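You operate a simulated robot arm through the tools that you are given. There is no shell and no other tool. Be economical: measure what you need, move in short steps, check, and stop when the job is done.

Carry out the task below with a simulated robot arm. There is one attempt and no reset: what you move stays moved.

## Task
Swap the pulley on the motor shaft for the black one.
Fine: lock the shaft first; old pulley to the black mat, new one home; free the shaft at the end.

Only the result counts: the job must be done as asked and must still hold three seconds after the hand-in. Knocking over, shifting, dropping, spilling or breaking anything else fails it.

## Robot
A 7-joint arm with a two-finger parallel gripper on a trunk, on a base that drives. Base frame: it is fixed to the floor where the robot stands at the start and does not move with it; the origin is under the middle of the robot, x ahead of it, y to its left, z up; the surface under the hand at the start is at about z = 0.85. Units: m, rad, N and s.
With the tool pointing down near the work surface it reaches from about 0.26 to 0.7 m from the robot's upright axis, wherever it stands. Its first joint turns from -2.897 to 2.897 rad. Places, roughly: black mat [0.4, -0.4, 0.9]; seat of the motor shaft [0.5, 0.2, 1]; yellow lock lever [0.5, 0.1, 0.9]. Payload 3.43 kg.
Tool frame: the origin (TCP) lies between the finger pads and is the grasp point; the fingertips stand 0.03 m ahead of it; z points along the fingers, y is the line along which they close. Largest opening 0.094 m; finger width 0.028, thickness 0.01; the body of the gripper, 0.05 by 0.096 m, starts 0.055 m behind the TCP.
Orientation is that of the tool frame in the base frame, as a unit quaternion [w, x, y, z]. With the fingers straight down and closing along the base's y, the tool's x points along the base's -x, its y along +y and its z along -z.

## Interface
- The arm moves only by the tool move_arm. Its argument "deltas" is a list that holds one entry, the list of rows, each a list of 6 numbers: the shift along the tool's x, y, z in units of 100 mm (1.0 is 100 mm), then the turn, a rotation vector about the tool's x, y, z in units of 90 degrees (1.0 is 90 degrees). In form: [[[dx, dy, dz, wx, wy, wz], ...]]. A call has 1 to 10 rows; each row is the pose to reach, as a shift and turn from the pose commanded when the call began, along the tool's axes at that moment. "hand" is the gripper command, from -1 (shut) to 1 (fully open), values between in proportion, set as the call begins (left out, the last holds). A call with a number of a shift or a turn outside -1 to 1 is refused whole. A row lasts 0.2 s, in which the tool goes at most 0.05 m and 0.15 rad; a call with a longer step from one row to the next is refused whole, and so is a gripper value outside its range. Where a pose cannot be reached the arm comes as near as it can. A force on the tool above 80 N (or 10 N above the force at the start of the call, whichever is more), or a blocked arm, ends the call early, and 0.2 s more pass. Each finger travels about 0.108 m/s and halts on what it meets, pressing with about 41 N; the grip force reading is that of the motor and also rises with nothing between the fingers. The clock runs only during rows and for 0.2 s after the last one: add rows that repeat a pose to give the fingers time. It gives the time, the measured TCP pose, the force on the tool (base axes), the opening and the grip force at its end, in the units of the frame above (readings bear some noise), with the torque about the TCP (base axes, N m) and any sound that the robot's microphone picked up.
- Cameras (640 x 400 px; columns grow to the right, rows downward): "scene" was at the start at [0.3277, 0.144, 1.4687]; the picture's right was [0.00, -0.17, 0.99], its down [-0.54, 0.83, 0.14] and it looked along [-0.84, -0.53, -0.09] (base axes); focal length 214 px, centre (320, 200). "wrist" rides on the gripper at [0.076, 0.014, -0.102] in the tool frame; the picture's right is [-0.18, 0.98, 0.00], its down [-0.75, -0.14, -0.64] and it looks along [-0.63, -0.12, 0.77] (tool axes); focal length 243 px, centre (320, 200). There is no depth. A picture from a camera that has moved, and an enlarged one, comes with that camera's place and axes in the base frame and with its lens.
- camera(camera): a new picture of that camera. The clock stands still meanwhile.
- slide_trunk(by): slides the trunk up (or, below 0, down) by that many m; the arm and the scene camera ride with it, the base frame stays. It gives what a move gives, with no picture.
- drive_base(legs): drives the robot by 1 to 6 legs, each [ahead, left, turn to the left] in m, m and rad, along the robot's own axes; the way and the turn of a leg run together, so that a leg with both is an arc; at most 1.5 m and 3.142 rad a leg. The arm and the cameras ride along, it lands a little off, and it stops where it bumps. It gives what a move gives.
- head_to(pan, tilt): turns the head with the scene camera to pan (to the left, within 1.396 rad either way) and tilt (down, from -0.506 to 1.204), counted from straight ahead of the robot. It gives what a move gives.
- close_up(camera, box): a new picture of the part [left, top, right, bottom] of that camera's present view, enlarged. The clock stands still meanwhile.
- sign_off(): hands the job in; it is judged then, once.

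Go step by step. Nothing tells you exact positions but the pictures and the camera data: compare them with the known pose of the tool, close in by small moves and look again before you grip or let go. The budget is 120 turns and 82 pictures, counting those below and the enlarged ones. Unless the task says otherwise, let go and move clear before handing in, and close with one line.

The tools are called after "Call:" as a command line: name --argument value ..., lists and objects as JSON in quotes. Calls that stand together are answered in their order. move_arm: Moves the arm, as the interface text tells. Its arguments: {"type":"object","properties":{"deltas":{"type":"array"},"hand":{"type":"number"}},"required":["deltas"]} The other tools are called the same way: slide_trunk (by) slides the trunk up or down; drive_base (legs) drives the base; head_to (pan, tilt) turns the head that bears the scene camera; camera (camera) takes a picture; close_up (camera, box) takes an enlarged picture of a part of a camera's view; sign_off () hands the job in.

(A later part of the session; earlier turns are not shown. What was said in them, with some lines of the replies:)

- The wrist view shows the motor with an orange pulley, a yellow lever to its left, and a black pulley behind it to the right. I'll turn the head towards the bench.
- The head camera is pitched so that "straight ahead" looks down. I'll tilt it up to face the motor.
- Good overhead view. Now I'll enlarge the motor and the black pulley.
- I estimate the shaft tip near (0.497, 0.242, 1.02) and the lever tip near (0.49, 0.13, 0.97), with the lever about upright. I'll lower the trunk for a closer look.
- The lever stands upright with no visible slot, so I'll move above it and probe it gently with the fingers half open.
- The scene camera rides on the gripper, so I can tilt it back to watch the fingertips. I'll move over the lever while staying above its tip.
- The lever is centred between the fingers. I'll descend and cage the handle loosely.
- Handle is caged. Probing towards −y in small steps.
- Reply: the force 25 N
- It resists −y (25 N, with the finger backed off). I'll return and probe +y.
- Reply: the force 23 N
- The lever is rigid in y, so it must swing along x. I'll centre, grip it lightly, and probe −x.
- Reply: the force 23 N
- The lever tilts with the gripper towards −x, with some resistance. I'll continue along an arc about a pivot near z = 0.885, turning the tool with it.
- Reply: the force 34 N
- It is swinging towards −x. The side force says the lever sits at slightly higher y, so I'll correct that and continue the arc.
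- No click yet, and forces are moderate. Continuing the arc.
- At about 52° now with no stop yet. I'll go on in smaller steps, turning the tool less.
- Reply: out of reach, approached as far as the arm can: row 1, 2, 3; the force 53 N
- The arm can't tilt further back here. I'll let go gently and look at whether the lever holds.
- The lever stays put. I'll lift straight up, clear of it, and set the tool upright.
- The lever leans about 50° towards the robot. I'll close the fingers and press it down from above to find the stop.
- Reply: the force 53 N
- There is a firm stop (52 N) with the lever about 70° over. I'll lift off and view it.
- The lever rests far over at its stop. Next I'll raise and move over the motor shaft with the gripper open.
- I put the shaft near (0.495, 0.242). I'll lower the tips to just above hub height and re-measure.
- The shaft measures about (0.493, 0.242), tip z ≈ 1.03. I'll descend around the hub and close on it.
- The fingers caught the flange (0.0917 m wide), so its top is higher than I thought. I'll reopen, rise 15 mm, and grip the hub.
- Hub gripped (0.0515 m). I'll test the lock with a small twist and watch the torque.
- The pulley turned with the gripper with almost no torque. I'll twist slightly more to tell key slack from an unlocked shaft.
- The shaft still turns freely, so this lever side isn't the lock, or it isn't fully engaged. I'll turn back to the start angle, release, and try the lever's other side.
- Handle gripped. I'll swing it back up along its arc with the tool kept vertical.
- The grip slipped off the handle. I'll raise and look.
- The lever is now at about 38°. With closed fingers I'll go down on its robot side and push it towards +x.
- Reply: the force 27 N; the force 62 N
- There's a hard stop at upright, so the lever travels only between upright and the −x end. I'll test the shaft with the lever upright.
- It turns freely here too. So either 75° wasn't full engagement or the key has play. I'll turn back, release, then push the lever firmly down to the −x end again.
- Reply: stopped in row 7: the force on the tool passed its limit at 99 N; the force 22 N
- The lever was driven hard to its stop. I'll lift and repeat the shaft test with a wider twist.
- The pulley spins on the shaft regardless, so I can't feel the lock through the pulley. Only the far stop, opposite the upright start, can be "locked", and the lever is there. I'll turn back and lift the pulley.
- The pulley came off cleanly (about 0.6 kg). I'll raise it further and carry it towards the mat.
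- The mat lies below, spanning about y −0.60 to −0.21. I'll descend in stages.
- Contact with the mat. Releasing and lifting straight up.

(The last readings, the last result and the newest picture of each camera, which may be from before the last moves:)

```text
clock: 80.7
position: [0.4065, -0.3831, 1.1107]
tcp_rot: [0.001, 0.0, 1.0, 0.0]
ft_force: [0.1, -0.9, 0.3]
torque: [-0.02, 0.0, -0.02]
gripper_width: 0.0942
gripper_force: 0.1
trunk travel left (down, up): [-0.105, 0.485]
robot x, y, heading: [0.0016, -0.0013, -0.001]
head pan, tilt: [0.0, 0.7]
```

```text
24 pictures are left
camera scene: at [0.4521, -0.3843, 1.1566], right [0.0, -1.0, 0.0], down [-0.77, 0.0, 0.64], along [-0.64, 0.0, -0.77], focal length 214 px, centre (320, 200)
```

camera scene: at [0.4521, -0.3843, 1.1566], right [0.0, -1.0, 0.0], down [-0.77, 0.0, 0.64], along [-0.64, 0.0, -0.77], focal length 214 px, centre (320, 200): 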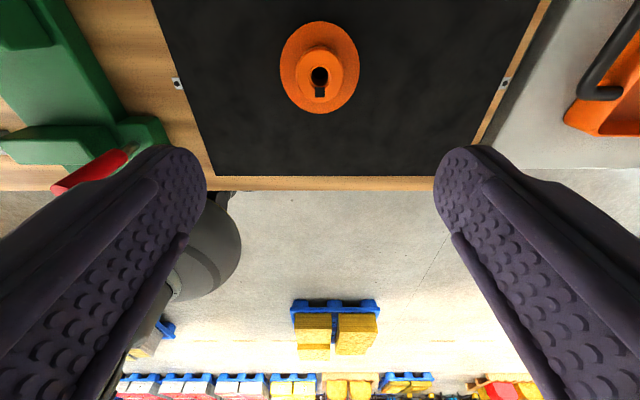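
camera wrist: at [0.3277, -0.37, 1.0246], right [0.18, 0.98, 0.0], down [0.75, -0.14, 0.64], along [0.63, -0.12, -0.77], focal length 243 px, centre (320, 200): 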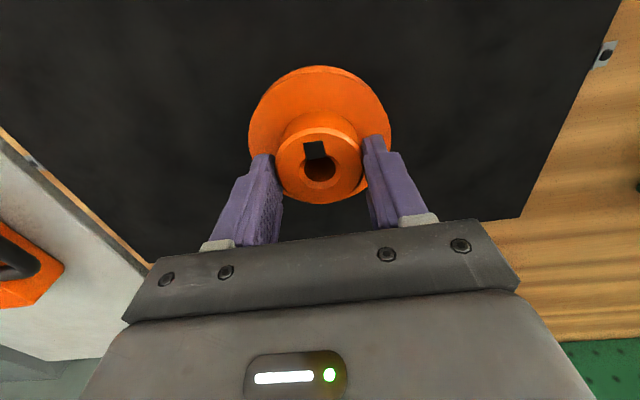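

The old pulley lies flat on the mat. I'll return towards the motor and look straight down at the bare shaft to find its key.

Call:
move_arm --deltas '[[[0, 0.45, 0, 0, 0, 0], [0, 0.9, 0, 0, 0, 0]]]'

Call:
move_arm --deltas '[[[0, 0.45, 0, 0, 0, 0], [0, 0.9, 0, 0, 0, 0]]]'

Call:
move_arm --deltas '[[[0, 0.45, 0, 0, 0, 0], [0, 0.9, 0, 0, 0, 0]]]'

Call:
move_arm --deltas '[[[0, 0.45, 0, 0, 0, 0], [0, 0.9, 0, 0, 0, 0]]]'

Call:
move_arm --deltas '[[[0, 0.45, 0, 0, 0, 0], [0, 0.9, 0, 0, 0, 0]]]'

Call:
move_arm --deltas '[[[0, 0.45, 0, 0, 0, 0], [0, 0.9, 0, 0, 0, 0]]]'

Call:
move_arm --deltas '[[[0, 0.4, 0, 0, 0, 0], [0, 0.85, 0, 0, 0, 0], [0, 0.85, 0, 0, 0, 0]]]'

Call:
head_to --pan 0.0 --tilt 0.0

Call:
camera --camera "scene"

```text
clock: 81.3
position: [0.4056, -0.2917, 1.1096]
tcp_rot: [0.001, 0.001, 1.0, 0.001]
ft_force: [1.0, 0.2, 0.4]
torque: [0.02, -0.01, -0.02]
gripper_width: 0.0938
gripper_force: 0.0
trunk travel left (down, up): [-0.105, 0.485]
robot x, y, heading: [0.0008, -0.0004, 0.0]
head pan, tilt: [0.0, 0.7]
```

```text
clock: 81.9
position: [0.4059, -0.2029, 1.1135]
tcp_rot: [0.001, 0.001, 1.0, 0.0]
ft_force: [-0.1, 0.2, 0.1]
torque: [0.01, 0.03, 0.0]
gripper_width: 0.0937
gripper_force: 0.1
trunk travel left (down, up): [-0.105, 0.485]
robot x, y, heading: [-0.0002, -0.0022, -0.005]
head pan, tilt: [0.0, 0.7]
```

```text
clock: 82.5
position: [0.4065, -0.1132, 1.1121]
tcp_rot: [0.001, 0.001, 1.0, 0.001]
ft_force: [-0.3, -0.2, 0.1]
torque: [0.0, 0.0, 0.01]
gripper_width: 0.0944
gripper_force: 0.0
trunk travel left (down, up): [-0.105, 0.485]
robot x, y, heading: [0.0026, -0.0022, -0.001]
head pan, tilt: [0.0, 0.7]
```

```text
clock: 83.1
position: [0.4053, -0.0222, 1.1129]
tcp_rot: [0.001, 0.001, 1.0, 0.0]
ft_force: [-0.3, 0.4, -0.2]
torque: [0.02, 0.0, 0.0]
gripper_width: 0.094
gripper_force: 0.0
trunk travel left (down, up): [-0.105, 0.485]
robot x, y, heading: [0.0005, 0.0025, -0.004]
head pan, tilt: [0.0, 0.7]
```

```text
clock: 83.7
position: [0.4064, 0.0676, 1.1124]
tcp_rot: [0.002, 0.001, 1.0, 0.0]
ft_force: [0.1, -0.2, 0.0]
torque: [0.01, 0.0, -0.02]
gripper_width: 0.0941
gripper_force: 0.0
trunk travel left (down, up): [-0.105, 0.485]
robot x, y, heading: [0.0009, -0.0002, -0.006]
head pan, tilt: [0.0, 0.7]
```

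```text
clock: 84.3
position: [0.4074, 0.1569, 1.1126]
tcp_rot: [0.0, 0.0, 1.0, 0.001]
ft_force: [0.0, 0.1, 0.1]
torque: [0.0, 0.03, 0.0]
gripper_width: 0.0943
gripper_force: 0.1
trunk travel left (down, up): [-0.105, 0.485]
robot x, y, heading: [0.003, -0.0029, -0.009]
head pan, tilt: [0.0, 0.7]
```

```text
clock: 85.1
position: [0.4062, 0.2437, 1.1116]
tcp_rot: [0.001, 0.002, 1.0, 0.001]
ft_force: [-0.1, -0.6, -1.0]
torque: [-0.02, -0.01, 0.01]
gripper_width: 0.094
gripper_force: 0.1
trunk travel left (down, up): [-0.105, 0.485]
robot x, y, heading: [0.0015, -0.0028, -0.003]
head pan, tilt: [0.0, 0.7]
```

```text
clock: 86.2
position: [0.4047, 0.2406, 1.1127]
tcp_rot: [0.001, 0.001, 1.0, 0.0]
ft_force: [-0.2, -0.5, -0.4]
torque: [0.02, 0.01, 0.03]
gripper_width: 0.0939
gripper_force: 0.1
trunk travel left (down, up): [-0.105, 0.485]
robot x, y, heading: [0.0058, 0.005, -0.001]
head pan, tilt: [0.0, 0.0]
```

```text
23 pictures are left
camera scene: at [0.5158, 0.2414, 1.1522], right [0.0, -1.0, 0.0], down [-1.0, 0.0, 0.0], along [0.0, 0.0, -1.0], focal length 214 px, centre (320, 200)
```

scene: 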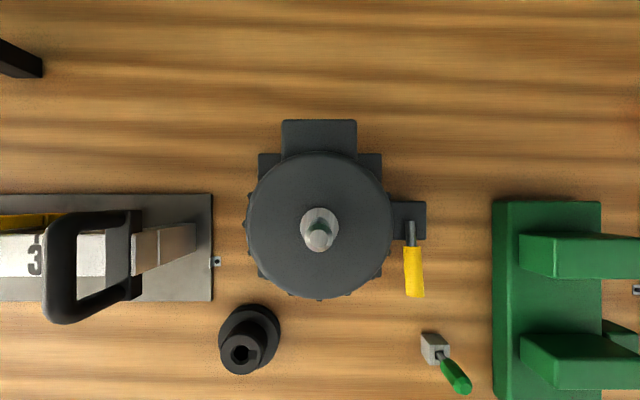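

Call:
close_up --camera "scene" --box '[280, 190, 360, 270]'

Call:
close_up --camera "scene" --box '[210, 295, 290, 385]'

```text
5.00 times, centred on (320, 230) of scene
camera zoom: at [0.5158, 0.2414, 1.1522], right [0.0, -1.0, 0.0], down [-1.0, 0.0, 0.0], along [0.0, 0.0, -1.0], focal length 1072 px, centre (320, 50)
```

zoom: 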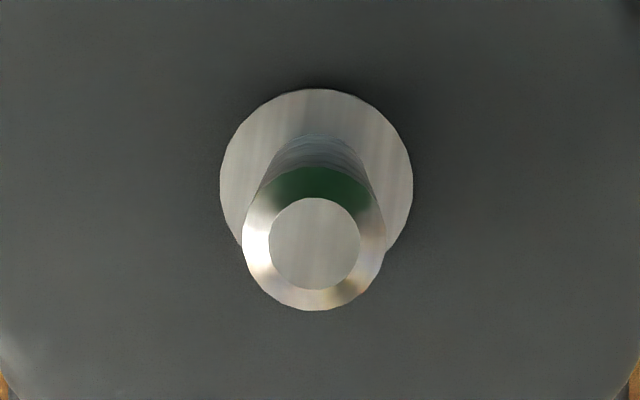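

```text
4.44 times, centred on (250, 340) of scene
camera zoom: at [0.5158, 0.2414, 1.1522], right [0.0, -1.0, 0.0], down [-1.0, 0.0, 0.0], along [0.0, 0.0, -1.0], focal length 953 px, centre (631, -422)
```

zoom: 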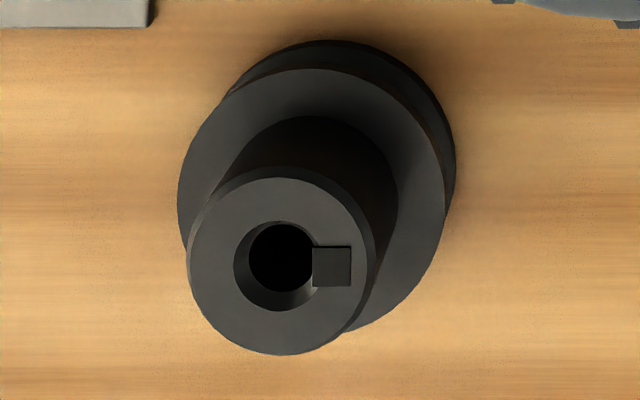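

The shaft is plain (no key) with a collar, so the pulley's angle doesn't matter and its free spinning is explained. The black pulley is at about (0.328, 0.337); I'll move above it.

Call:
move_arm --deltas '[[[0.25, 0.3, 0, 0, 0, 0], [0.5, 0.6, 0, 0, 0, 0], [0.77, 0.96, 0, 0, 0, 0], [0.77, 0.96, 0.4, 0, 0, 0], [0.77, 0.96, 0.8, 0, 0, 0], [0.77, 0.96, 1.0, 0, 0, 0], [0.77, 0.96, 1.0, 0, 0, 0]]]'

Call:
head_to --pan 0.0 --tilt 0.7

Call:
camera --camera "scene"

Call:
camera --camera "wrist"

```text
clock: 87.8
position: [0.3284, 0.3395, 1.0098]
tcp_rot: [0.001, 0.0, 1.0, 0.0]
ft_force: [0.2, 0.3, -0.8]
torque: [0.03, -0.01, -0.04]
gripper_width: 0.0937
gripper_force: 0.1
trunk travel left (down, up): [-0.105, 0.485]
robot x, y, heading: [-0.0009, 0.0006, -0.003]
head pan, tilt: [0.0, 0.0]
```

```text
clock: 88.8
position: [0.3279, 0.3394, 1.0128]
tcp_rot: [0.001, 0.0, 1.0, 0.002]
ft_force: [-0.9, 0.3, 0.0]
torque: [0.0, -0.04, 0.06]
gripper_width: 0.0943
gripper_force: 0.0
trunk travel left (down, up): [-0.105, 0.485]
robot x, y, heading: [0.0019, 0.0002, -0.004]
head pan, tilt: [0.0, 0.7]
```

```text
20 pictures are left
camera scene: at [0.3751, 0.3376, 1.0574], right [0.0, -1.0, 0.0], down [-0.77, 0.0, 0.64], along [-0.64, 0.0, -0.77], focal length 214 px, centre (320, 200)
```

scene: 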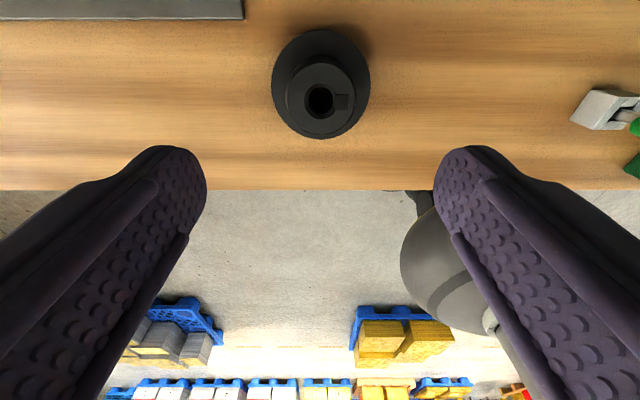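

```text
19 pictures are left
camera wrist: at [0.2504, 0.3519, 1.1149], right [0.18, 0.98, 0.0], down [0.75, -0.14, 0.64], along [0.63, -0.12, -0.77], focal length 243 px, centre (320, 200)
```

wrist: 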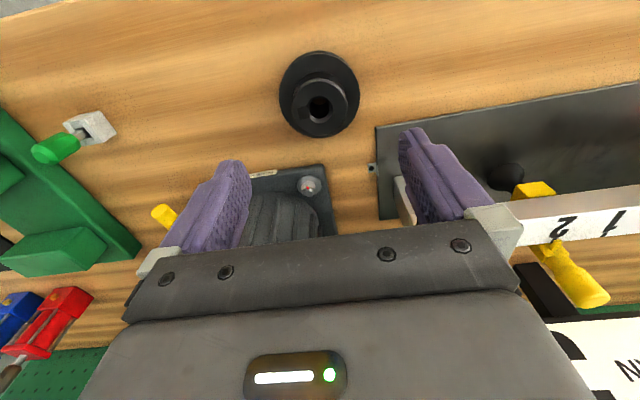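

The black pulley's centre is near (0.329, 0.337). I'll descend around its hub to the same relative height as before.

Call:
move_arm --deltas '[[[-0.01, -0.025, 0.3, 0, 0, 0], [-0.01, -0.025, 0.6, 0, 0, 0], [-0.01, -0.025, 0.85, 0, 0, 0], [-0.01, -0.025, 0.94, 0, 0, 0], [-0.01, -0.025, 0.94, 0, 0, 0]]]'

Call:
camera --camera "scene"

```text
clock: 90.0
position: [0.3314, 0.3358, 0.9169]
tcp_rot: [0.002, 0.0, 1.0, 0.001]
ft_force: [-0.4, 0.0, 0.1]
torque: [0.03, -0.03, 0.03]
gripper_width: 0.094
gripper_force: 0.0
trunk travel left (down, up): [-0.105, 0.485]
robot x, y, heading: [0.0026, 0.0034, -0.006]
head pan, tilt: [0.0, 0.7]
```

```text
18 pictures are left
camera scene: at [0.3768, 0.3352, 0.963], right [0.0, -1.0, 0.0], down [-0.77, 0.0, 0.64], along [-0.64, 0.0, -0.77], focal length 214 px, centre (320, 200)
```

scene: 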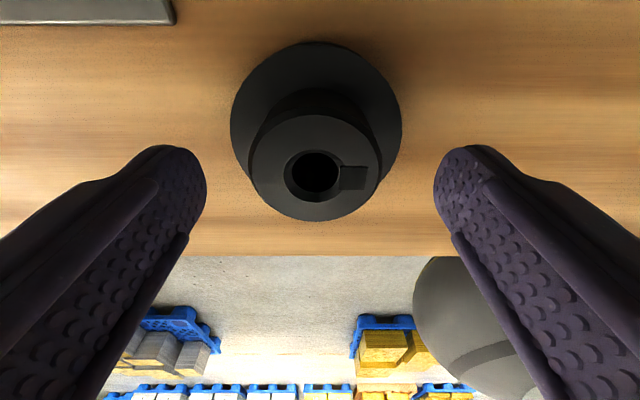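

The hub sits slightly to +y and low in the fingers. I'll shift by 2 mm, lower 4 mm, and close.

Call:
move_arm --deltas '[[[0, 0.02, 0.02, 0, 0, 0], [0, 0.02, 0.04, 0, 0, 0]]]'

Call:
move_arm --deltas '[[[0, 0, 0, 0, 0, 0], [0, 0, 0, 0, 0, 0], [0, 0, 0, 0, 0, 0]]]' --hand -1

Call:
camera --camera "scene"

```text
clock: 90.6
position: [0.33, 0.338, 0.9137]
tcp_rot: [0.0, 0.0, 1.0, 0.001]
ft_force: [0.1, 0.5, -0.3]
torque: [0.0, 0.01, 0.01]
gripper_width: 0.0939
gripper_force: 0.1
trunk travel left (down, up): [-0.105, 0.485]
robot x, y, heading: [0.0013, 0.0019, -0.008]
head pan, tilt: [0.0, 0.7]
```

```text
clock: 91.4
position: [0.3305, 0.3377, 0.914]
tcp_rot: [0.0, 0.001, 1.0, -0.001]
ft_force: [-0.1, 0.3, 1.0]
torque: [-0.1, -0.01, 0.0]
gripper_width: 0.051
gripper_force: 40.9
trunk travel left (down, up): [-0.105, 0.485]
robot x, y, heading: [0.0013, -0.0002, 0.0]
head pan, tilt: [0.0, 0.7]
```

```text
17 pictures are left
camera scene: at [0.3768, 0.3371, 0.9594], right [0.0, -1.0, 0.0], down [-0.77, 0.0, 0.64], along [-0.64, 0.0, -0.77], focal length 214 px, centre (320, 200)
```

scene: 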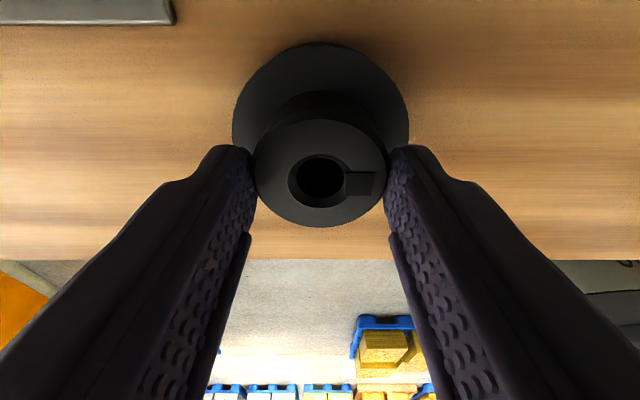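

Gripped at 0.051 m, with the hub about 1 mm further +x in the fingers than the orange one was. I'll lift and carry it over the shaft, aiming for TCP x ≈ 0.494, y ≈ 0.2425.

Call:
move_arm --deltas '[[[0, 0, -0.2, 0, 0, 0], [0, 0, -0.6, 0, 0, 0], [0, 0, -1.0, 0, 0, 0]]]'

Call:
move_arm --deltas '[[[0, 0, -0.4, 0, 0, 0], [0, 0, -0.8, 0, 0, 0], [0, 0, -1.0, 0, 0, 0], [0, 0, -1.0, 0, 0, 0]]]'

Call:
move_arm --deltas '[[[0, 0, -0.18, 0, 0, 0], [-0.3, -0.3, -0.18, 0, 0, 0], [-0.6, -0.6, -0.18, 0, 0, 0], [-0.9, -0.95, -0.18, 0, 0, 0]]]'

Call:
move_arm --deltas '[[[-0.35, 0, 0, 0, 0, 0], [-0.73, 0, 0, 0, 0, 0], [-0.73, 0, 0, 0, 0, 0], [-0.73, 0, 0, 0, 0, 0]]]'

Call:
camera --camera "wrist"

```text
clock: 92.2
position: [0.3291, 0.3381, 1.0143]
tcp_rot: [0.0, 0.001, 1.0, -0.001]
ft_force: [0.7, -0.3, -3.5]
torque: [0.02, 0.0, -0.01]
gripper_width: 0.0511
gripper_force: 41.0
trunk travel left (down, up): [-0.105, 0.485]
robot x, y, heading: [0.0006, -0.0009, -0.003]
head pan, tilt: [0.0, 0.7]
```

```text
clock: 93.2
position: [0.3296, 0.338, 1.1128]
tcp_rot: [0.001, 0.001, 1.0, 0.0]
ft_force: [0.2, -0.6, -4.0]
torque: [-0.01, 0.02, 0.02]
gripper_width: 0.051
gripper_force: 41.2
trunk travel left (down, up): [-0.105, 0.485]
robot x, y, heading: [-0.0006, -0.0002, -0.0]
head pan, tilt: [0.0, 0.7]
```

```text
clock: 94.2
position: [0.4194, 0.2432, 1.1323]
tcp_rot: [0.002, 0.0, 1.0, 0.0]
ft_force: [-0.4, 0.7, -4.3]
torque: [0.0, -0.02, -0.03]
gripper_width: 0.0511
gripper_force: 41.2
trunk travel left (down, up): [-0.105, 0.485]
robot x, y, heading: [-0.0022, 0.0006, 0.005]
head pan, tilt: [0.0, 0.7]
```

```text
clock: 95.2
position: [0.4915, 0.2432, 1.1329]
tcp_rot: [0.001, 0.0, 1.0, 0.0]
ft_force: [-1.3, 0.4, -4.3]
torque: [-0.02, 0.02, 0.02]
gripper_width: 0.0509
gripper_force: 40.7
trunk travel left (down, up): [-0.105, 0.485]
robot x, y, heading: [-0.0004, -0.0001, -0.002]
head pan, tilt: [0.0, 0.7]
```

```text
16 pictures are left
camera wrist: at [0.4137, 0.2566, 1.2346], right [0.18, 0.98, 0.0], down [0.75, -0.14, 0.64], along [0.63, -0.12, -0.77], focal length 243 px, centre (320, 200)
```

wrist: 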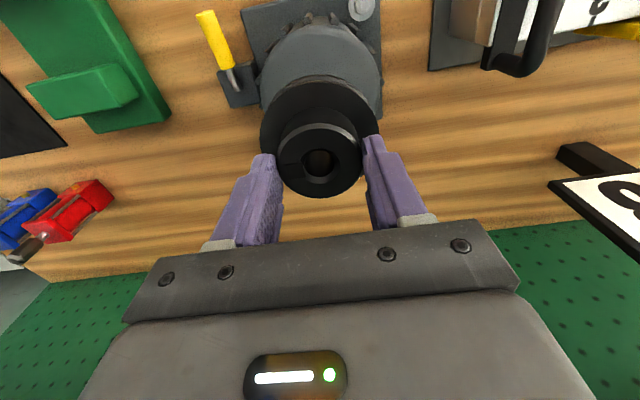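

Now over the shaft. I'll nudge +2 mm in x and start lowering slowly, watching the force.

Call:
move_arm --deltas '[[[-0.02, -0.005, 0.0, 0, 0, 0], [-0.02, -0.005, 0.07, 0, 0, 0], [-0.02, -0.005, 0.14, 0, 0, 0], [-0.02, -0.005, 0.21, 0, 0, 0], [-0.02, -0.005, 0.28, 0, 0, 0], [-0.02, -0.005, 0.35, 0, 0, 0], [-0.02, -0.005, 0.42, 0, 0, 0]]]'

Call:
camera --camera "scene"

```text
clock: 96.8
position: [0.4957, 0.2421, 1.0917]
tcp_rot: [0.001, 0.0, 1.0, -0.001]
ft_force: [-0.4, -0.5, -4.8]
torque: [0.0, 0.02, 0.01]
gripper_width: 0.051
gripper_force: 41.0
trunk travel left (down, up): [-0.105, 0.485]
robot x, y, heading: [0.0033, 0.0032, 0.003]
head pan, tilt: [0.0, 0.7]
```

```text
15 pictures are left
camera scene: at [0.5414, 0.2413, 1.1355], right [0.0, -1.0, 0.0], down [-0.77, 0.0, 0.64], along [-0.64, 0.0, -0.77], focal length 214 px, centre (320, 200)
```

scene: 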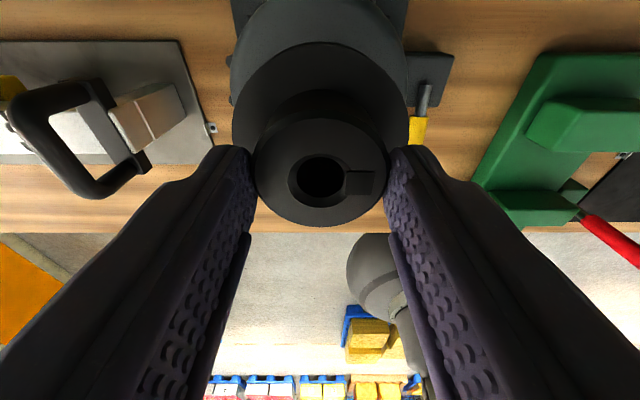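

Call:
move_arm --deltas '[[[0, 0, 0.04, 0, 0, 0], [0, 0, 0.08, 0, 0, 0], [0, 0, 0.12, 0, 0, 0], [0, 0, 0.16, 0, 0, 0]]]'

Call:
close_up --camera "scene" --box '[250, 110, 390, 230]'

```text
clock: 97.8
position: [0.495, 0.2424, 1.0733]
tcp_rot: [0.001, 0.0, 1.0, 0.001]
ft_force: [-0.6, -0.3, -3.9]
torque: [0.0, 0.0, 0.0]
gripper_width: 0.051
gripper_force: 41.2
trunk travel left (down, up): [-0.105, 0.485]
robot x, y, heading: [0.0013, -0.0044, -0.006]
head pan, tilt: [0.0, 0.7]
```

```text
3.33 times, centred on (320, 170) of scene
camera zoom: at [0.5416, 0.2413, 1.119], right [0.0, -1.0, 0.0], down [-0.77, 0.0, 0.64], along [-0.64, 0.0, -0.77], focal length 715 px, centre (320, 300)
```

zoom: 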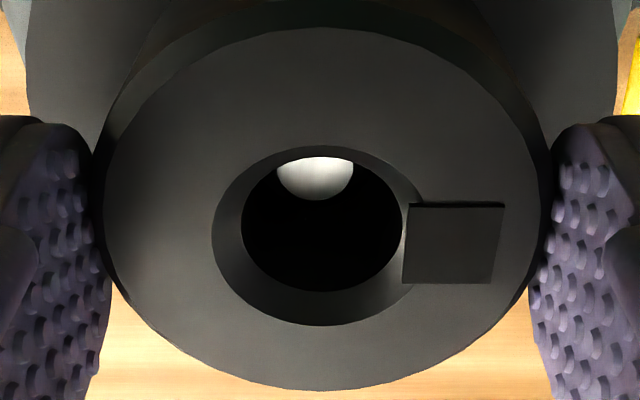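

The shaft tip is entering the bore, nearly centred. I'll continue down slowly with a small +y trim.

Call:
move_arm --deltas '[[[0, 0.005, 0.03, 0, 0, 0], [0, 0.005, 0.06, 0, 0, 0], [0, 0.005, 0.09, 0, 0, 0], [0, 0.005, 0.12, 0, 0, 0], [0, 0.005, 0.15, 0, 0, 0]]]'

Call:
close_up --camera "scene" --box '[250, 110, 390, 230]'

```text
clock: 99.0
position: [0.4949, 0.2429, 1.0594]
tcp_rot: [0.001, 0.0, 1.0, 0.0]
ft_force: [-0.2, 0.1, -3.4]
torque: [-0.04, 0.01, -0.03]
gripper_width: 0.051
gripper_force: 40.9
trunk travel left (down, up): [-0.105, 0.485]
robot x, y, heading: [0.0052, 0.0015, -0.005]
head pan, tilt: [0.0, 0.7]
```

```text
3.33 times, centred on (320, 170) of scene
camera zoom: at [0.5417, 0.2419, 1.1043], right [0.0, -1.0, 0.0], down [-0.77, 0.0, 0.64], along [-0.64, 0.0, -0.77], focal length 715 px, centre (320, 300)
```

zoom: 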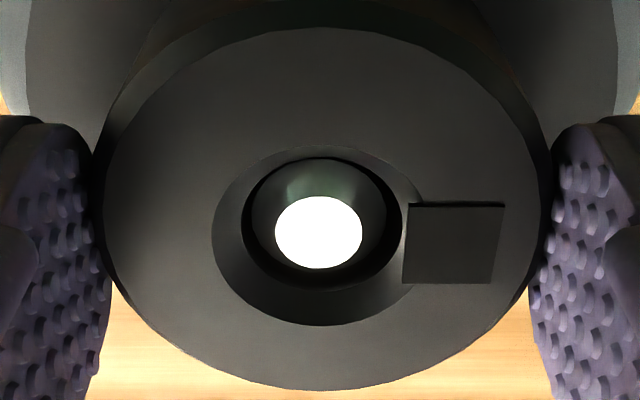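

Well centred. Lowering to the seat.

Call:
move_arm --deltas '[[[0, 0, 0.03, 0, 0, 0], [0, 0, 0.06, 0, 0, 0], [0, 0, 0.08, 0, 0, 0], [0, 0, 0.1, 0, 0, 0]]]'

Call:
move_arm --deltas '[[[0, 0, 0.02, 0, 0, 0], [0, 0, 0.04, 0, 0, 0]]]'

```text
clock: 100.0
position: [0.4945, 0.2432, 1.0512]
tcp_rot: [0.002, 0.001, 1.0, 0.001]
ft_force: [1.6, 0.4, 14.5]
torque: [-0.01, 0.16, 0.0]
gripper_width: 0.0509
gripper_force: 41.6
trunk travel left (down, up): [-0.105, 0.485]
robot x, y, heading: [0.0005, -0.0005, -0.002]
head pan, tilt: [0.0, 0.7]
```

```text
clock: 100.6
position: [0.4935, 0.2421, 1.0462]
tcp_rot: [0.003, -0.001, 1.0, 0.0]
ft_force: [6.3, 3.6, 29.1]
torque: [-0.05, -0.1, 0.02]
gripper_width: 0.0511
gripper_force: 41.2
trunk travel left (down, up): [-0.105, 0.485]
robot x, y, heading: [-0.0017, -0.0016, -0.005]
head pan, tilt: [0.0, 0.7]
```

Call:
close_up --camera "scene" --box '[220, 30, 420, 230]'

```text
2.00 times, centred on (320, 130) of scene
camera zoom: at [0.5403, 0.2415, 1.0918], right [0.0, -1.0, 0.0], down [-0.77, 0.0, 0.64], along [-0.64, 0.0, -0.77], focal length 429 px, centre (320, 340)
```

zoom: 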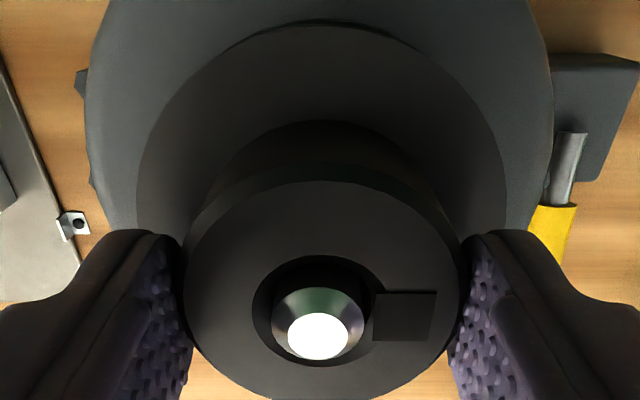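

The fingers slid about 4 mm down the hub once the pulley stopped, so it appears to be seated. I'll release and check how it sits.

Call:
move_arm --deltas '[[[0, 0, -0.02, 0, 0, 0], [0, 0, -0.02, 0, 0, 0], [0, 0, -0.02, 0, 0, 0]]]' --hand 1

Call:
close_up --camera "scene" --box '[220, 30, 420, 230]'

```text
clock: 101.4
position: [0.494, 0.2435, 1.0456]
tcp_rot: [0.001, 0.0, 1.0, -0.001]
ft_force: [-0.9, -0.4, -0.3]
torque: [-0.01, 0.0, 0.03]
gripper_width: 0.0941
gripper_force: 0.0
trunk travel left (down, up): [-0.105, 0.485]
robot x, y, heading: [-0.0012, -0.0017, 0.002]
head pan, tilt: [0.0, 0.7]
```

```text
2.00 times, centred on (320, 130) of scene
camera zoom: at [0.5412, 0.2416, 1.0921], right [0.0, -1.0, 0.0], down [-0.77, 0.0, 0.64], along [-0.64, 0.0, -0.77], focal length 429 px, centre (320, 340)
```

zoom: 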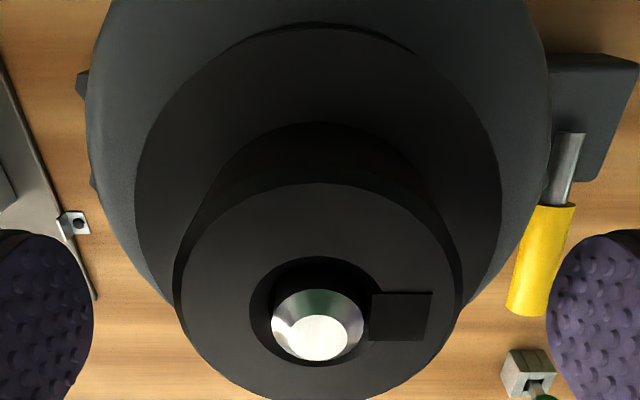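

It stays in place. To be sure it is home, I'll press the flange evenly with both fingertips.

Call:
move_arm --deltas '[[[0, 0, 0, 0, 0, 0], [0, 0, 0, 0, 0, 0], [0, 0, 0.04, 0, 0, 0], [0, 0, 0.08, 0, 0, 0], [0, 0, 0.11, 0, 0, 0], [0, 0, 0.14, 0, 0, 0]]]' --hand 0.3

Call:
move_arm --deltas '[[[0, 0, 0.03, 0, 0, 0], [0, 0, 0.06, 0, 0, 0], [0, 0, 0.09, 0, 0, 0]]]'

```text
clock: 102.8
position: [0.4936, 0.2426, 1.035]
tcp_rot: [0.002, 0.001, 1.0, 0.0]
ft_force: [1.6, 0.5, 13.9]
torque: [-0.12, 0.16, 0.0]
gripper_width: 0.0608
gripper_force: 0.0
trunk travel left (down, up): [-0.105, 0.485]
robot x, y, heading: [0.0026, 0.0008, -0.003]
head pan, tilt: [0.0, 0.7]
```

```text
clock: 103.6
position: [0.4951, 0.243, 1.0364]
tcp_rot: [0.01, 0.001, 1.0, 0.005]
ft_force: [-7.3, -2.9, 31.3]
torque: [-0.61, 0.63, 0.05]
gripper_width: 0.061
gripper_force: 0.0
trunk travel left (down, up): [-0.105, 0.485]
robot x, y, heading: [0.0032, -0.0001, -0.0]
head pan, tilt: [0.0, 0.7]
stopped in row 3: the force on the tool passed its limit at 84 N (the readings are from after the stop); the commanded pose is now the measured one
```

The flange didn't move under 84 N, so it's fully seated. I'll lift off and open to check.

Call:
move_arm --deltas '[[[0, 0, -0.1, 0, 0, 0], [0, 0, -0.4, 0.0064, 0.0127, 0], [0, 0, -0.8, 0.0064, 0.0127, 0], [0, 0, -1.0, 0.0064, 0.0127, 0], [0, 0, -1.0, 0.0064, 0.0127, 0]]]' --hand 0.5

Call:
camera --camera "wrist"

Call:
camera --camera "scene"

```text
clock: 104.8
position: [0.4963, 0.2434, 1.1328]
tcp_rot: [-0.002, 0.001, 1.0, -0.001]
ft_force: [0.1, 0.7, 0.4]
torque: [0.0, -0.02, -0.02]
gripper_width: 0.0705
gripper_force: 0.2
trunk travel left (down, up): [-0.105, 0.485]
robot x, y, heading: [-0.0033, 0.0029, -0.004]
head pan, tilt: [0.0, 0.7]
```

```text
10 pictures are left
camera wrist: at [0.4184, 0.2567, 1.2347], right [0.18, 0.98, 0.0], down [0.76, -0.14, 0.64], along [0.63, -0.12, -0.77], focal length 243 px, centre (320, 200)
```

wrist: 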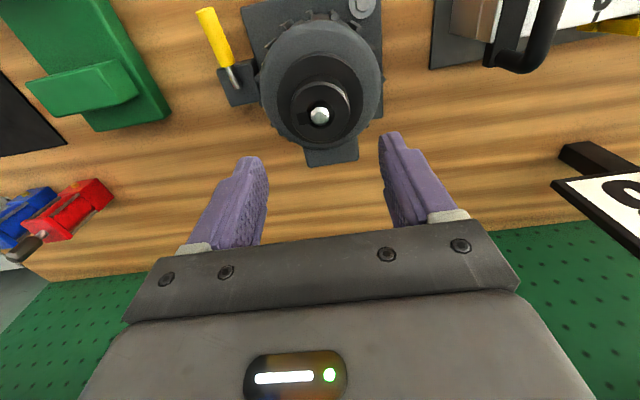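

```text
9 pictures are left
camera scene: at [0.5427, 0.2422, 1.1765], right [0.0, -1.0, 0.0], down [-0.76, 0.0, 0.65], along [-0.65, 0.0, -0.76], focal length 214 px, centre (320, 200)
```

scene: 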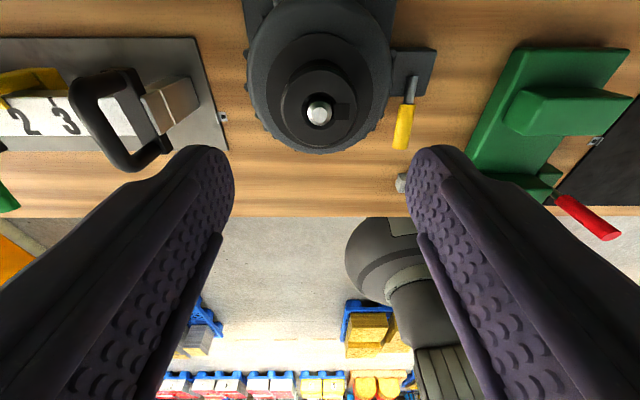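

Now I'll free the shaft. I'll grip the lever handle as before and raise it.

Call:
move_arm --deltas '[[[0.1, -0.4, 0, 0, 0, 0], [0.4, -0.8, 0, 0, 0, 0], [0.77, -1.0, 0.1, 0, 0, 0], [0.77, -1.0, 0.5, 0, 0, 0], [0.77, -1.0, 0.9, 0, 0, 0], [0.77, -1.0, 0.9, 0, 0, 0]]]' --hand -0.15

Call:
move_arm --deltas '[[[0, -0.09, 0, 0, 0, 0], [0, -0.09, 0.4, 0, 0, 0], [0, -0.09, 0.8, 0, 0, 0], [0, -0.09, 0.95, 0, 0, 0], [0, -0.09, 0.95, 0, 0, 0]]]'

Call:
camera --camera "scene"

```text
clock: 106.2
position: [0.4188, 0.143, 1.0425]
tcp_rot: [-0.004, 0.001, 1.0, 0.0]
ft_force: [0.7, 0.5, 0.1]
torque: [0.05, 0.01, 0.01]
gripper_width: 0.0401
gripper_force: 0.2
trunk travel left (down, up): [-0.105, 0.485]
robot x, y, heading: [-0.0015, -0.0001, -0.001]
head pan, tilt: [0.0, 0.7]
```

```text
clock: 107.4
position: [0.4182, 0.1334, 0.9474]
tcp_rot: [-0.002, 0.001, 1.0, 0.0]
ft_force: [0.8, 0.1, -1.4]
torque: [-0.02, 0.03, 0.03]
gripper_width: 0.0398
gripper_force: 0.1
trunk travel left (down, up): [-0.105, 0.485]
robot x, y, heading: [-0.0001, 0.0028, 0.003]
head pan, tilt: [0.0, 0.7]
```

```text
8 pictures are left
camera scene: at [0.4648, 0.1332, 0.992], right [0.0, -1.0, 0.0], down [-0.76, 0.0, 0.65], along [-0.65, 0.0, -0.76], focal length 214 px, centre (320, 200)
```

scene: 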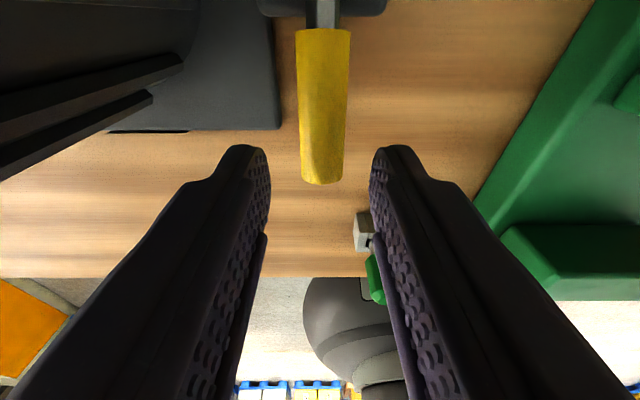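

Call:
move_arm --deltas '[[[0, 0, 0.15, 0, 0, 0], [0, 0, 0.34, 0, 0, 0], [0, 0, 0.34, 0, 0, 0]]]'

Call:
move_arm --deltas '[[[0, 0, 0, 0, 0, 0], [0, 0, 0, 0, 0, 0]]]' --hand -1

Call:
move_arm --deltas '[[[-0.02, 0, -0.08, 0, 0, 0], [-0.058, 0, -0.155, 0, 0, 0], [-0.105, 0, -0.235, 0, 0, 0], [-0.164, 0, -0.312, 0, 0, 0], [-0.23, 0, -0.378, 0, 0, 0], [-0.27, 0, -0.4, 0, 0, 0]]]'

Call:
camera --camera "scene"

```text
clock: 108.2
position: [0.4184, 0.1334, 0.9128]
tcp_rot: [-0.002, 0.001, 1.0, -0.001]
ft_force: [-0.2, 0.2, -0.4]
torque: [0.02, 0.0, -0.02]
gripper_width: 0.0399
gripper_force: 0.1
trunk travel left (down, up): [-0.105, 0.485]
robot x, y, heading: [0.0022, 0.0027, 0.0]
head pan, tilt: [0.0, 0.7]
```

```text
clock: 108.8
position: [0.418, 0.1322, 0.9142]
tcp_rot: [-0.001, 0.001, 1.0, -0.001]
ft_force: [1.0, -5.0, 5.1]
torque: [-0.06, -0.12, 0.18]
gripper_width: 0.0198
gripper_force: 44.9
trunk travel left (down, up): [-0.105, 0.485]
robot x, y, heading: [0.0015, 0.0031, -0.003]
head pan, tilt: [0.0, 0.7]
```

```text
clock: 110.2
position: [0.4416, 0.1332, 0.9526]
tcp_rot: [-0.002, 0.002, 1.0, -0.001]
ft_force: [-22.4, -6.6, -2.9]
torque: [-0.06, 1.49, 0.1]
gripper_width: 0.0196
gripper_force: 44.9
trunk travel left (down, up): [-0.105, 0.485]
robot x, y, heading: [0.0029, -0.0006, 0.0]
head pan, tilt: [0.0, 0.7]
```

```text
7 pictures are left
camera scene: at [0.4896, 0.1322, 0.9996], right [0.0, -1.0, 0.0], down [-0.76, 0.0, 0.65], along [-0.65, 0.0, -0.76], focal length 214 px, centre (320, 200)
```

scene: 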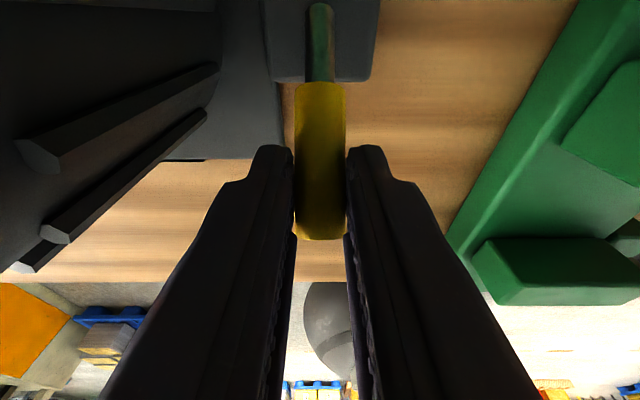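

Still gripped and rising. I'll continue towards upright.

Call:
move_arm --deltas '[[[-0.1, 0, -0.06, 0, 0, 0], [-0.2, 0, -0.1, 0, 0, 0], [-0.3, 0, -0.12, 0, 0, 0], [-0.4, 0, -0.13, 0, 0, 0], [-0.47, 0, -0.13, 0, 0, 0]]]'

Call:
camera --camera "scene"

```text
clock: 111.4
position: [0.4938, 0.1351, 0.9656]
tcp_rot: [0.0, 0.0, 1.0, 0.0]
ft_force: [-0.8, 0.3, -0.4]
torque: [0.02, -0.05, -0.02]
gripper_width: 0.0
gripper_force: 33.2
trunk travel left (down, up): [-0.105, 0.485]
robot x, y, heading: [0.0001, 0.0009, 0.002]
head pan, tilt: [0.0, 0.7]
```

```text
6 pictures are left
camera scene: at [0.5406, 0.1335, 1.0117], right [0.0, -1.0, 0.0], down [-0.77, 0.0, 0.64], along [-0.64, 0.0, -0.77], focal length 214 px, centre (320, 200)
```

scene: 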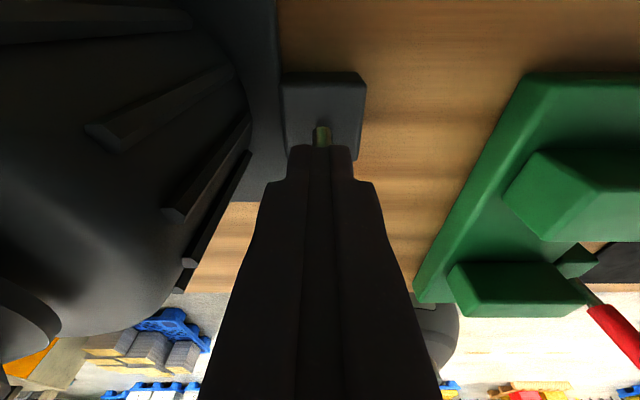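

It slipped again partway. I'll go around to the robot side with closed fingers and push it to the upright stop.

Call:
move_arm --deltas '[[[0, 0, -0.4, 0, 0, 0], [0, 0, -0.8, 0, 0, 0], [0.45, 0, -0.8, 0, 0, 0], [0.89, 0, -0.8, 0, 0, 0], [0.89, 0, -0.35, 0, 0, 0], [0.89, 0, 0.1, 0, 0, 0], [0.89, 0, 0.1, 0, 0, 0]]]'

Call:
move_arm --deltas '[[[-0.12, 0, 0, 0, 0, 0], [-0.24, 0, 0, 0, 0, 0], [-0.36, 0, 0, 0, 0, 0], [-0.48, 0, 0, 0, 0, 0], [-0.6, 0, 0, 0, 0, 0], [-0.66, 0, 0, 0, 0, 0], [-0.69, 0, 0, 0, 0, 0]]]'

```text
clock: 113.0
position: [0.4029, 0.1338, 0.9551]
tcp_rot: [-0.003, 0.001, 1.0, -0.001]
ft_force: [-0.8, -0.8, -0.4]
torque: [-0.01, 0.05, 0.01]
gripper_width: 0.0
gripper_force: 32.9
trunk travel left (down, up): [-0.105, 0.485]
robot x, y, heading: [0.0034, 0.0017, 0.001]
head pan, tilt: [0.0, 0.7]
```

```text
clock: 114.6
position: [0.466, 0.1338, 0.9546]
tcp_rot: [-0.006, -0.001, 1.0, -0.002]
ft_force: [-40.4, -4.4, -8.8]
torque: [0.11, -0.63, -0.13]
gripper_width: 0.0001
gripper_force: 32.7
trunk travel left (down, up): [-0.105, 0.485]
robot x, y, heading: [0.0008, -0.0023, 0.002]
head pan, tilt: [0.0, 0.7]
```

The lever is back against its upright stop (40 N at the same place as before). I'll back away, lift clear, and take a final look.

Call:
move_arm --deltas '[[[0.1, 0, 0, 0, 0, 0], [0.3, 0, 0, 0, 0, 0], [0.4, 0, -0.3, 0, 0, 0], [0.4, 0, -0.7, 0, 0, 0], [0.4, 0, -1.0, 0, 0, 0]]]'

Call:
move_arm --deltas '[[[0.3, 0.2, -0.4, 0, 0, 0], [0.5, 0.3, -0.8, 0, 0, 0], [0.5, 0.3, -1.0, 0, 0, 0], [0.5, 0.3, -1.0, 0, 0, 0]]]'

Call:
head_to --pan 0.0 --tilt -0.3

Call:
camera --camera "scene"

```text
clock: 115.8
position: [0.4335, 0.134, 1.056]
tcp_rot: [-0.003, 0.001, 1.0, 0.0]
ft_force: [-0.3, 0.0, 0.2]
torque: [0.01, 0.0, 0.0]
gripper_width: 0.0
gripper_force: 32.9
trunk travel left (down, up): [-0.105, 0.485]
robot x, y, heading: [0.0016, 0.0011, -0.005]
head pan, tilt: [0.0, 0.7]
```

```text
refused: row 1 steps farther than a row can; nothing moved
```

```text
clock: 117.0
position: [0.4321, 0.1341, 1.0549]
tcp_rot: [-0.003, 0.001, 1.0, -0.001]
ft_force: [0.3, -0.7, 0.6]
torque: [0.0, 0.0, -0.02]
gripper_width: 0.0
gripper_force: 32.4
trunk travel left (down, up): [-0.105, 0.485]
robot x, y, heading: [0.0049, -0.0008, -0.002]
head pan, tilt: [0.0, -0.3]
```

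```text
5 pictures are left
camera scene: at [0.5688, 0.133, 1.106], right [0.0, -1.0, 0.0], down [-0.96, 0.0, -0.29], along [0.29, 0.0, -0.96], focal length 214 px, centre (320, 200)
```

scene: 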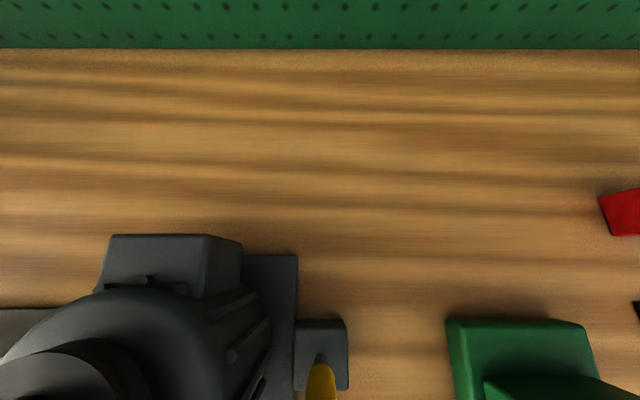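

One more retreat, upwards and back, for a clear overview.

Call:
move_arm --deltas '[[[0.2, 0.1, -0.3, 0, 0, 0], [0.5, 0.2, -0.6, 0, 0, 0], [0.8, 0.3, -0.9, 0, 0, 0], [0.8, 0.3, -0.9, 0, 0, 0]]]' --hand 0.5

Call:
slide_trunk --by 0.1

Call:
camera --camera "scene"

```text
clock: 118.0
position: [0.353, 0.1653, 1.1455]
tcp_rot: [-0.002, 0.001, 1.0, -0.001]
ft_force: [0.2, -0.2, -0.3]
torque: [0.01, -0.01, 0.02]
gripper_width: 0.0705
gripper_force: 0.0
trunk travel left (down, up): [-0.105, 0.485]
robot x, y, heading: [0.0004, 0.0005, -0.006]
head pan, tilt: [0.0, -0.3]
```

```text
clock: 119.4
position: [0.3528, 0.1637, 1.2456]
tcp_rot: [-0.002, 0.001, 1.0, -0.001]
ft_force: [-0.1, 0.0, 0.7]
torque: [-0.03, 0.0, -0.02]
gripper_width: 0.0705
gripper_force: 0.0
trunk travel left (down, up): [-0.205, 0.385]
robot x, y, heading: [0.0004, -0.0004, -0.0]
head pan, tilt: [0.0, -0.3]
```

```text
4 pictures are left
camera scene: at [0.4892, 0.163, 1.2962], right [0.0, -1.0, 0.0], down [-0.96, 0.0, -0.29], along [0.29, 0.0, -0.96], focal length 214 px, centre (320, 200)
```

scene: 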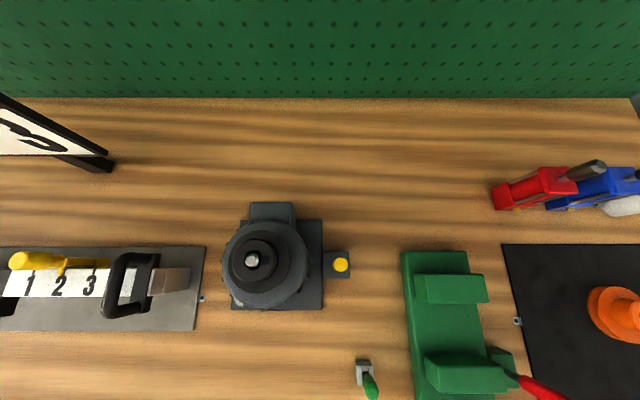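

The black pulley is on the shaft, the orange one lies on the mat, the lever is upright, and the arm is clear. Handing in.

Call:
sign_off

```text
The job is handed in.
```

The black pulley is seated on the motor shaft, the orange one is on the black mat, and the lever is back upright, where it started. One thing is unconfirmed: with the lever at its far stop, which I took as locked, the old pulley still spun freely on the plain, keyless shaft, so I couldn't feel the lock hold.
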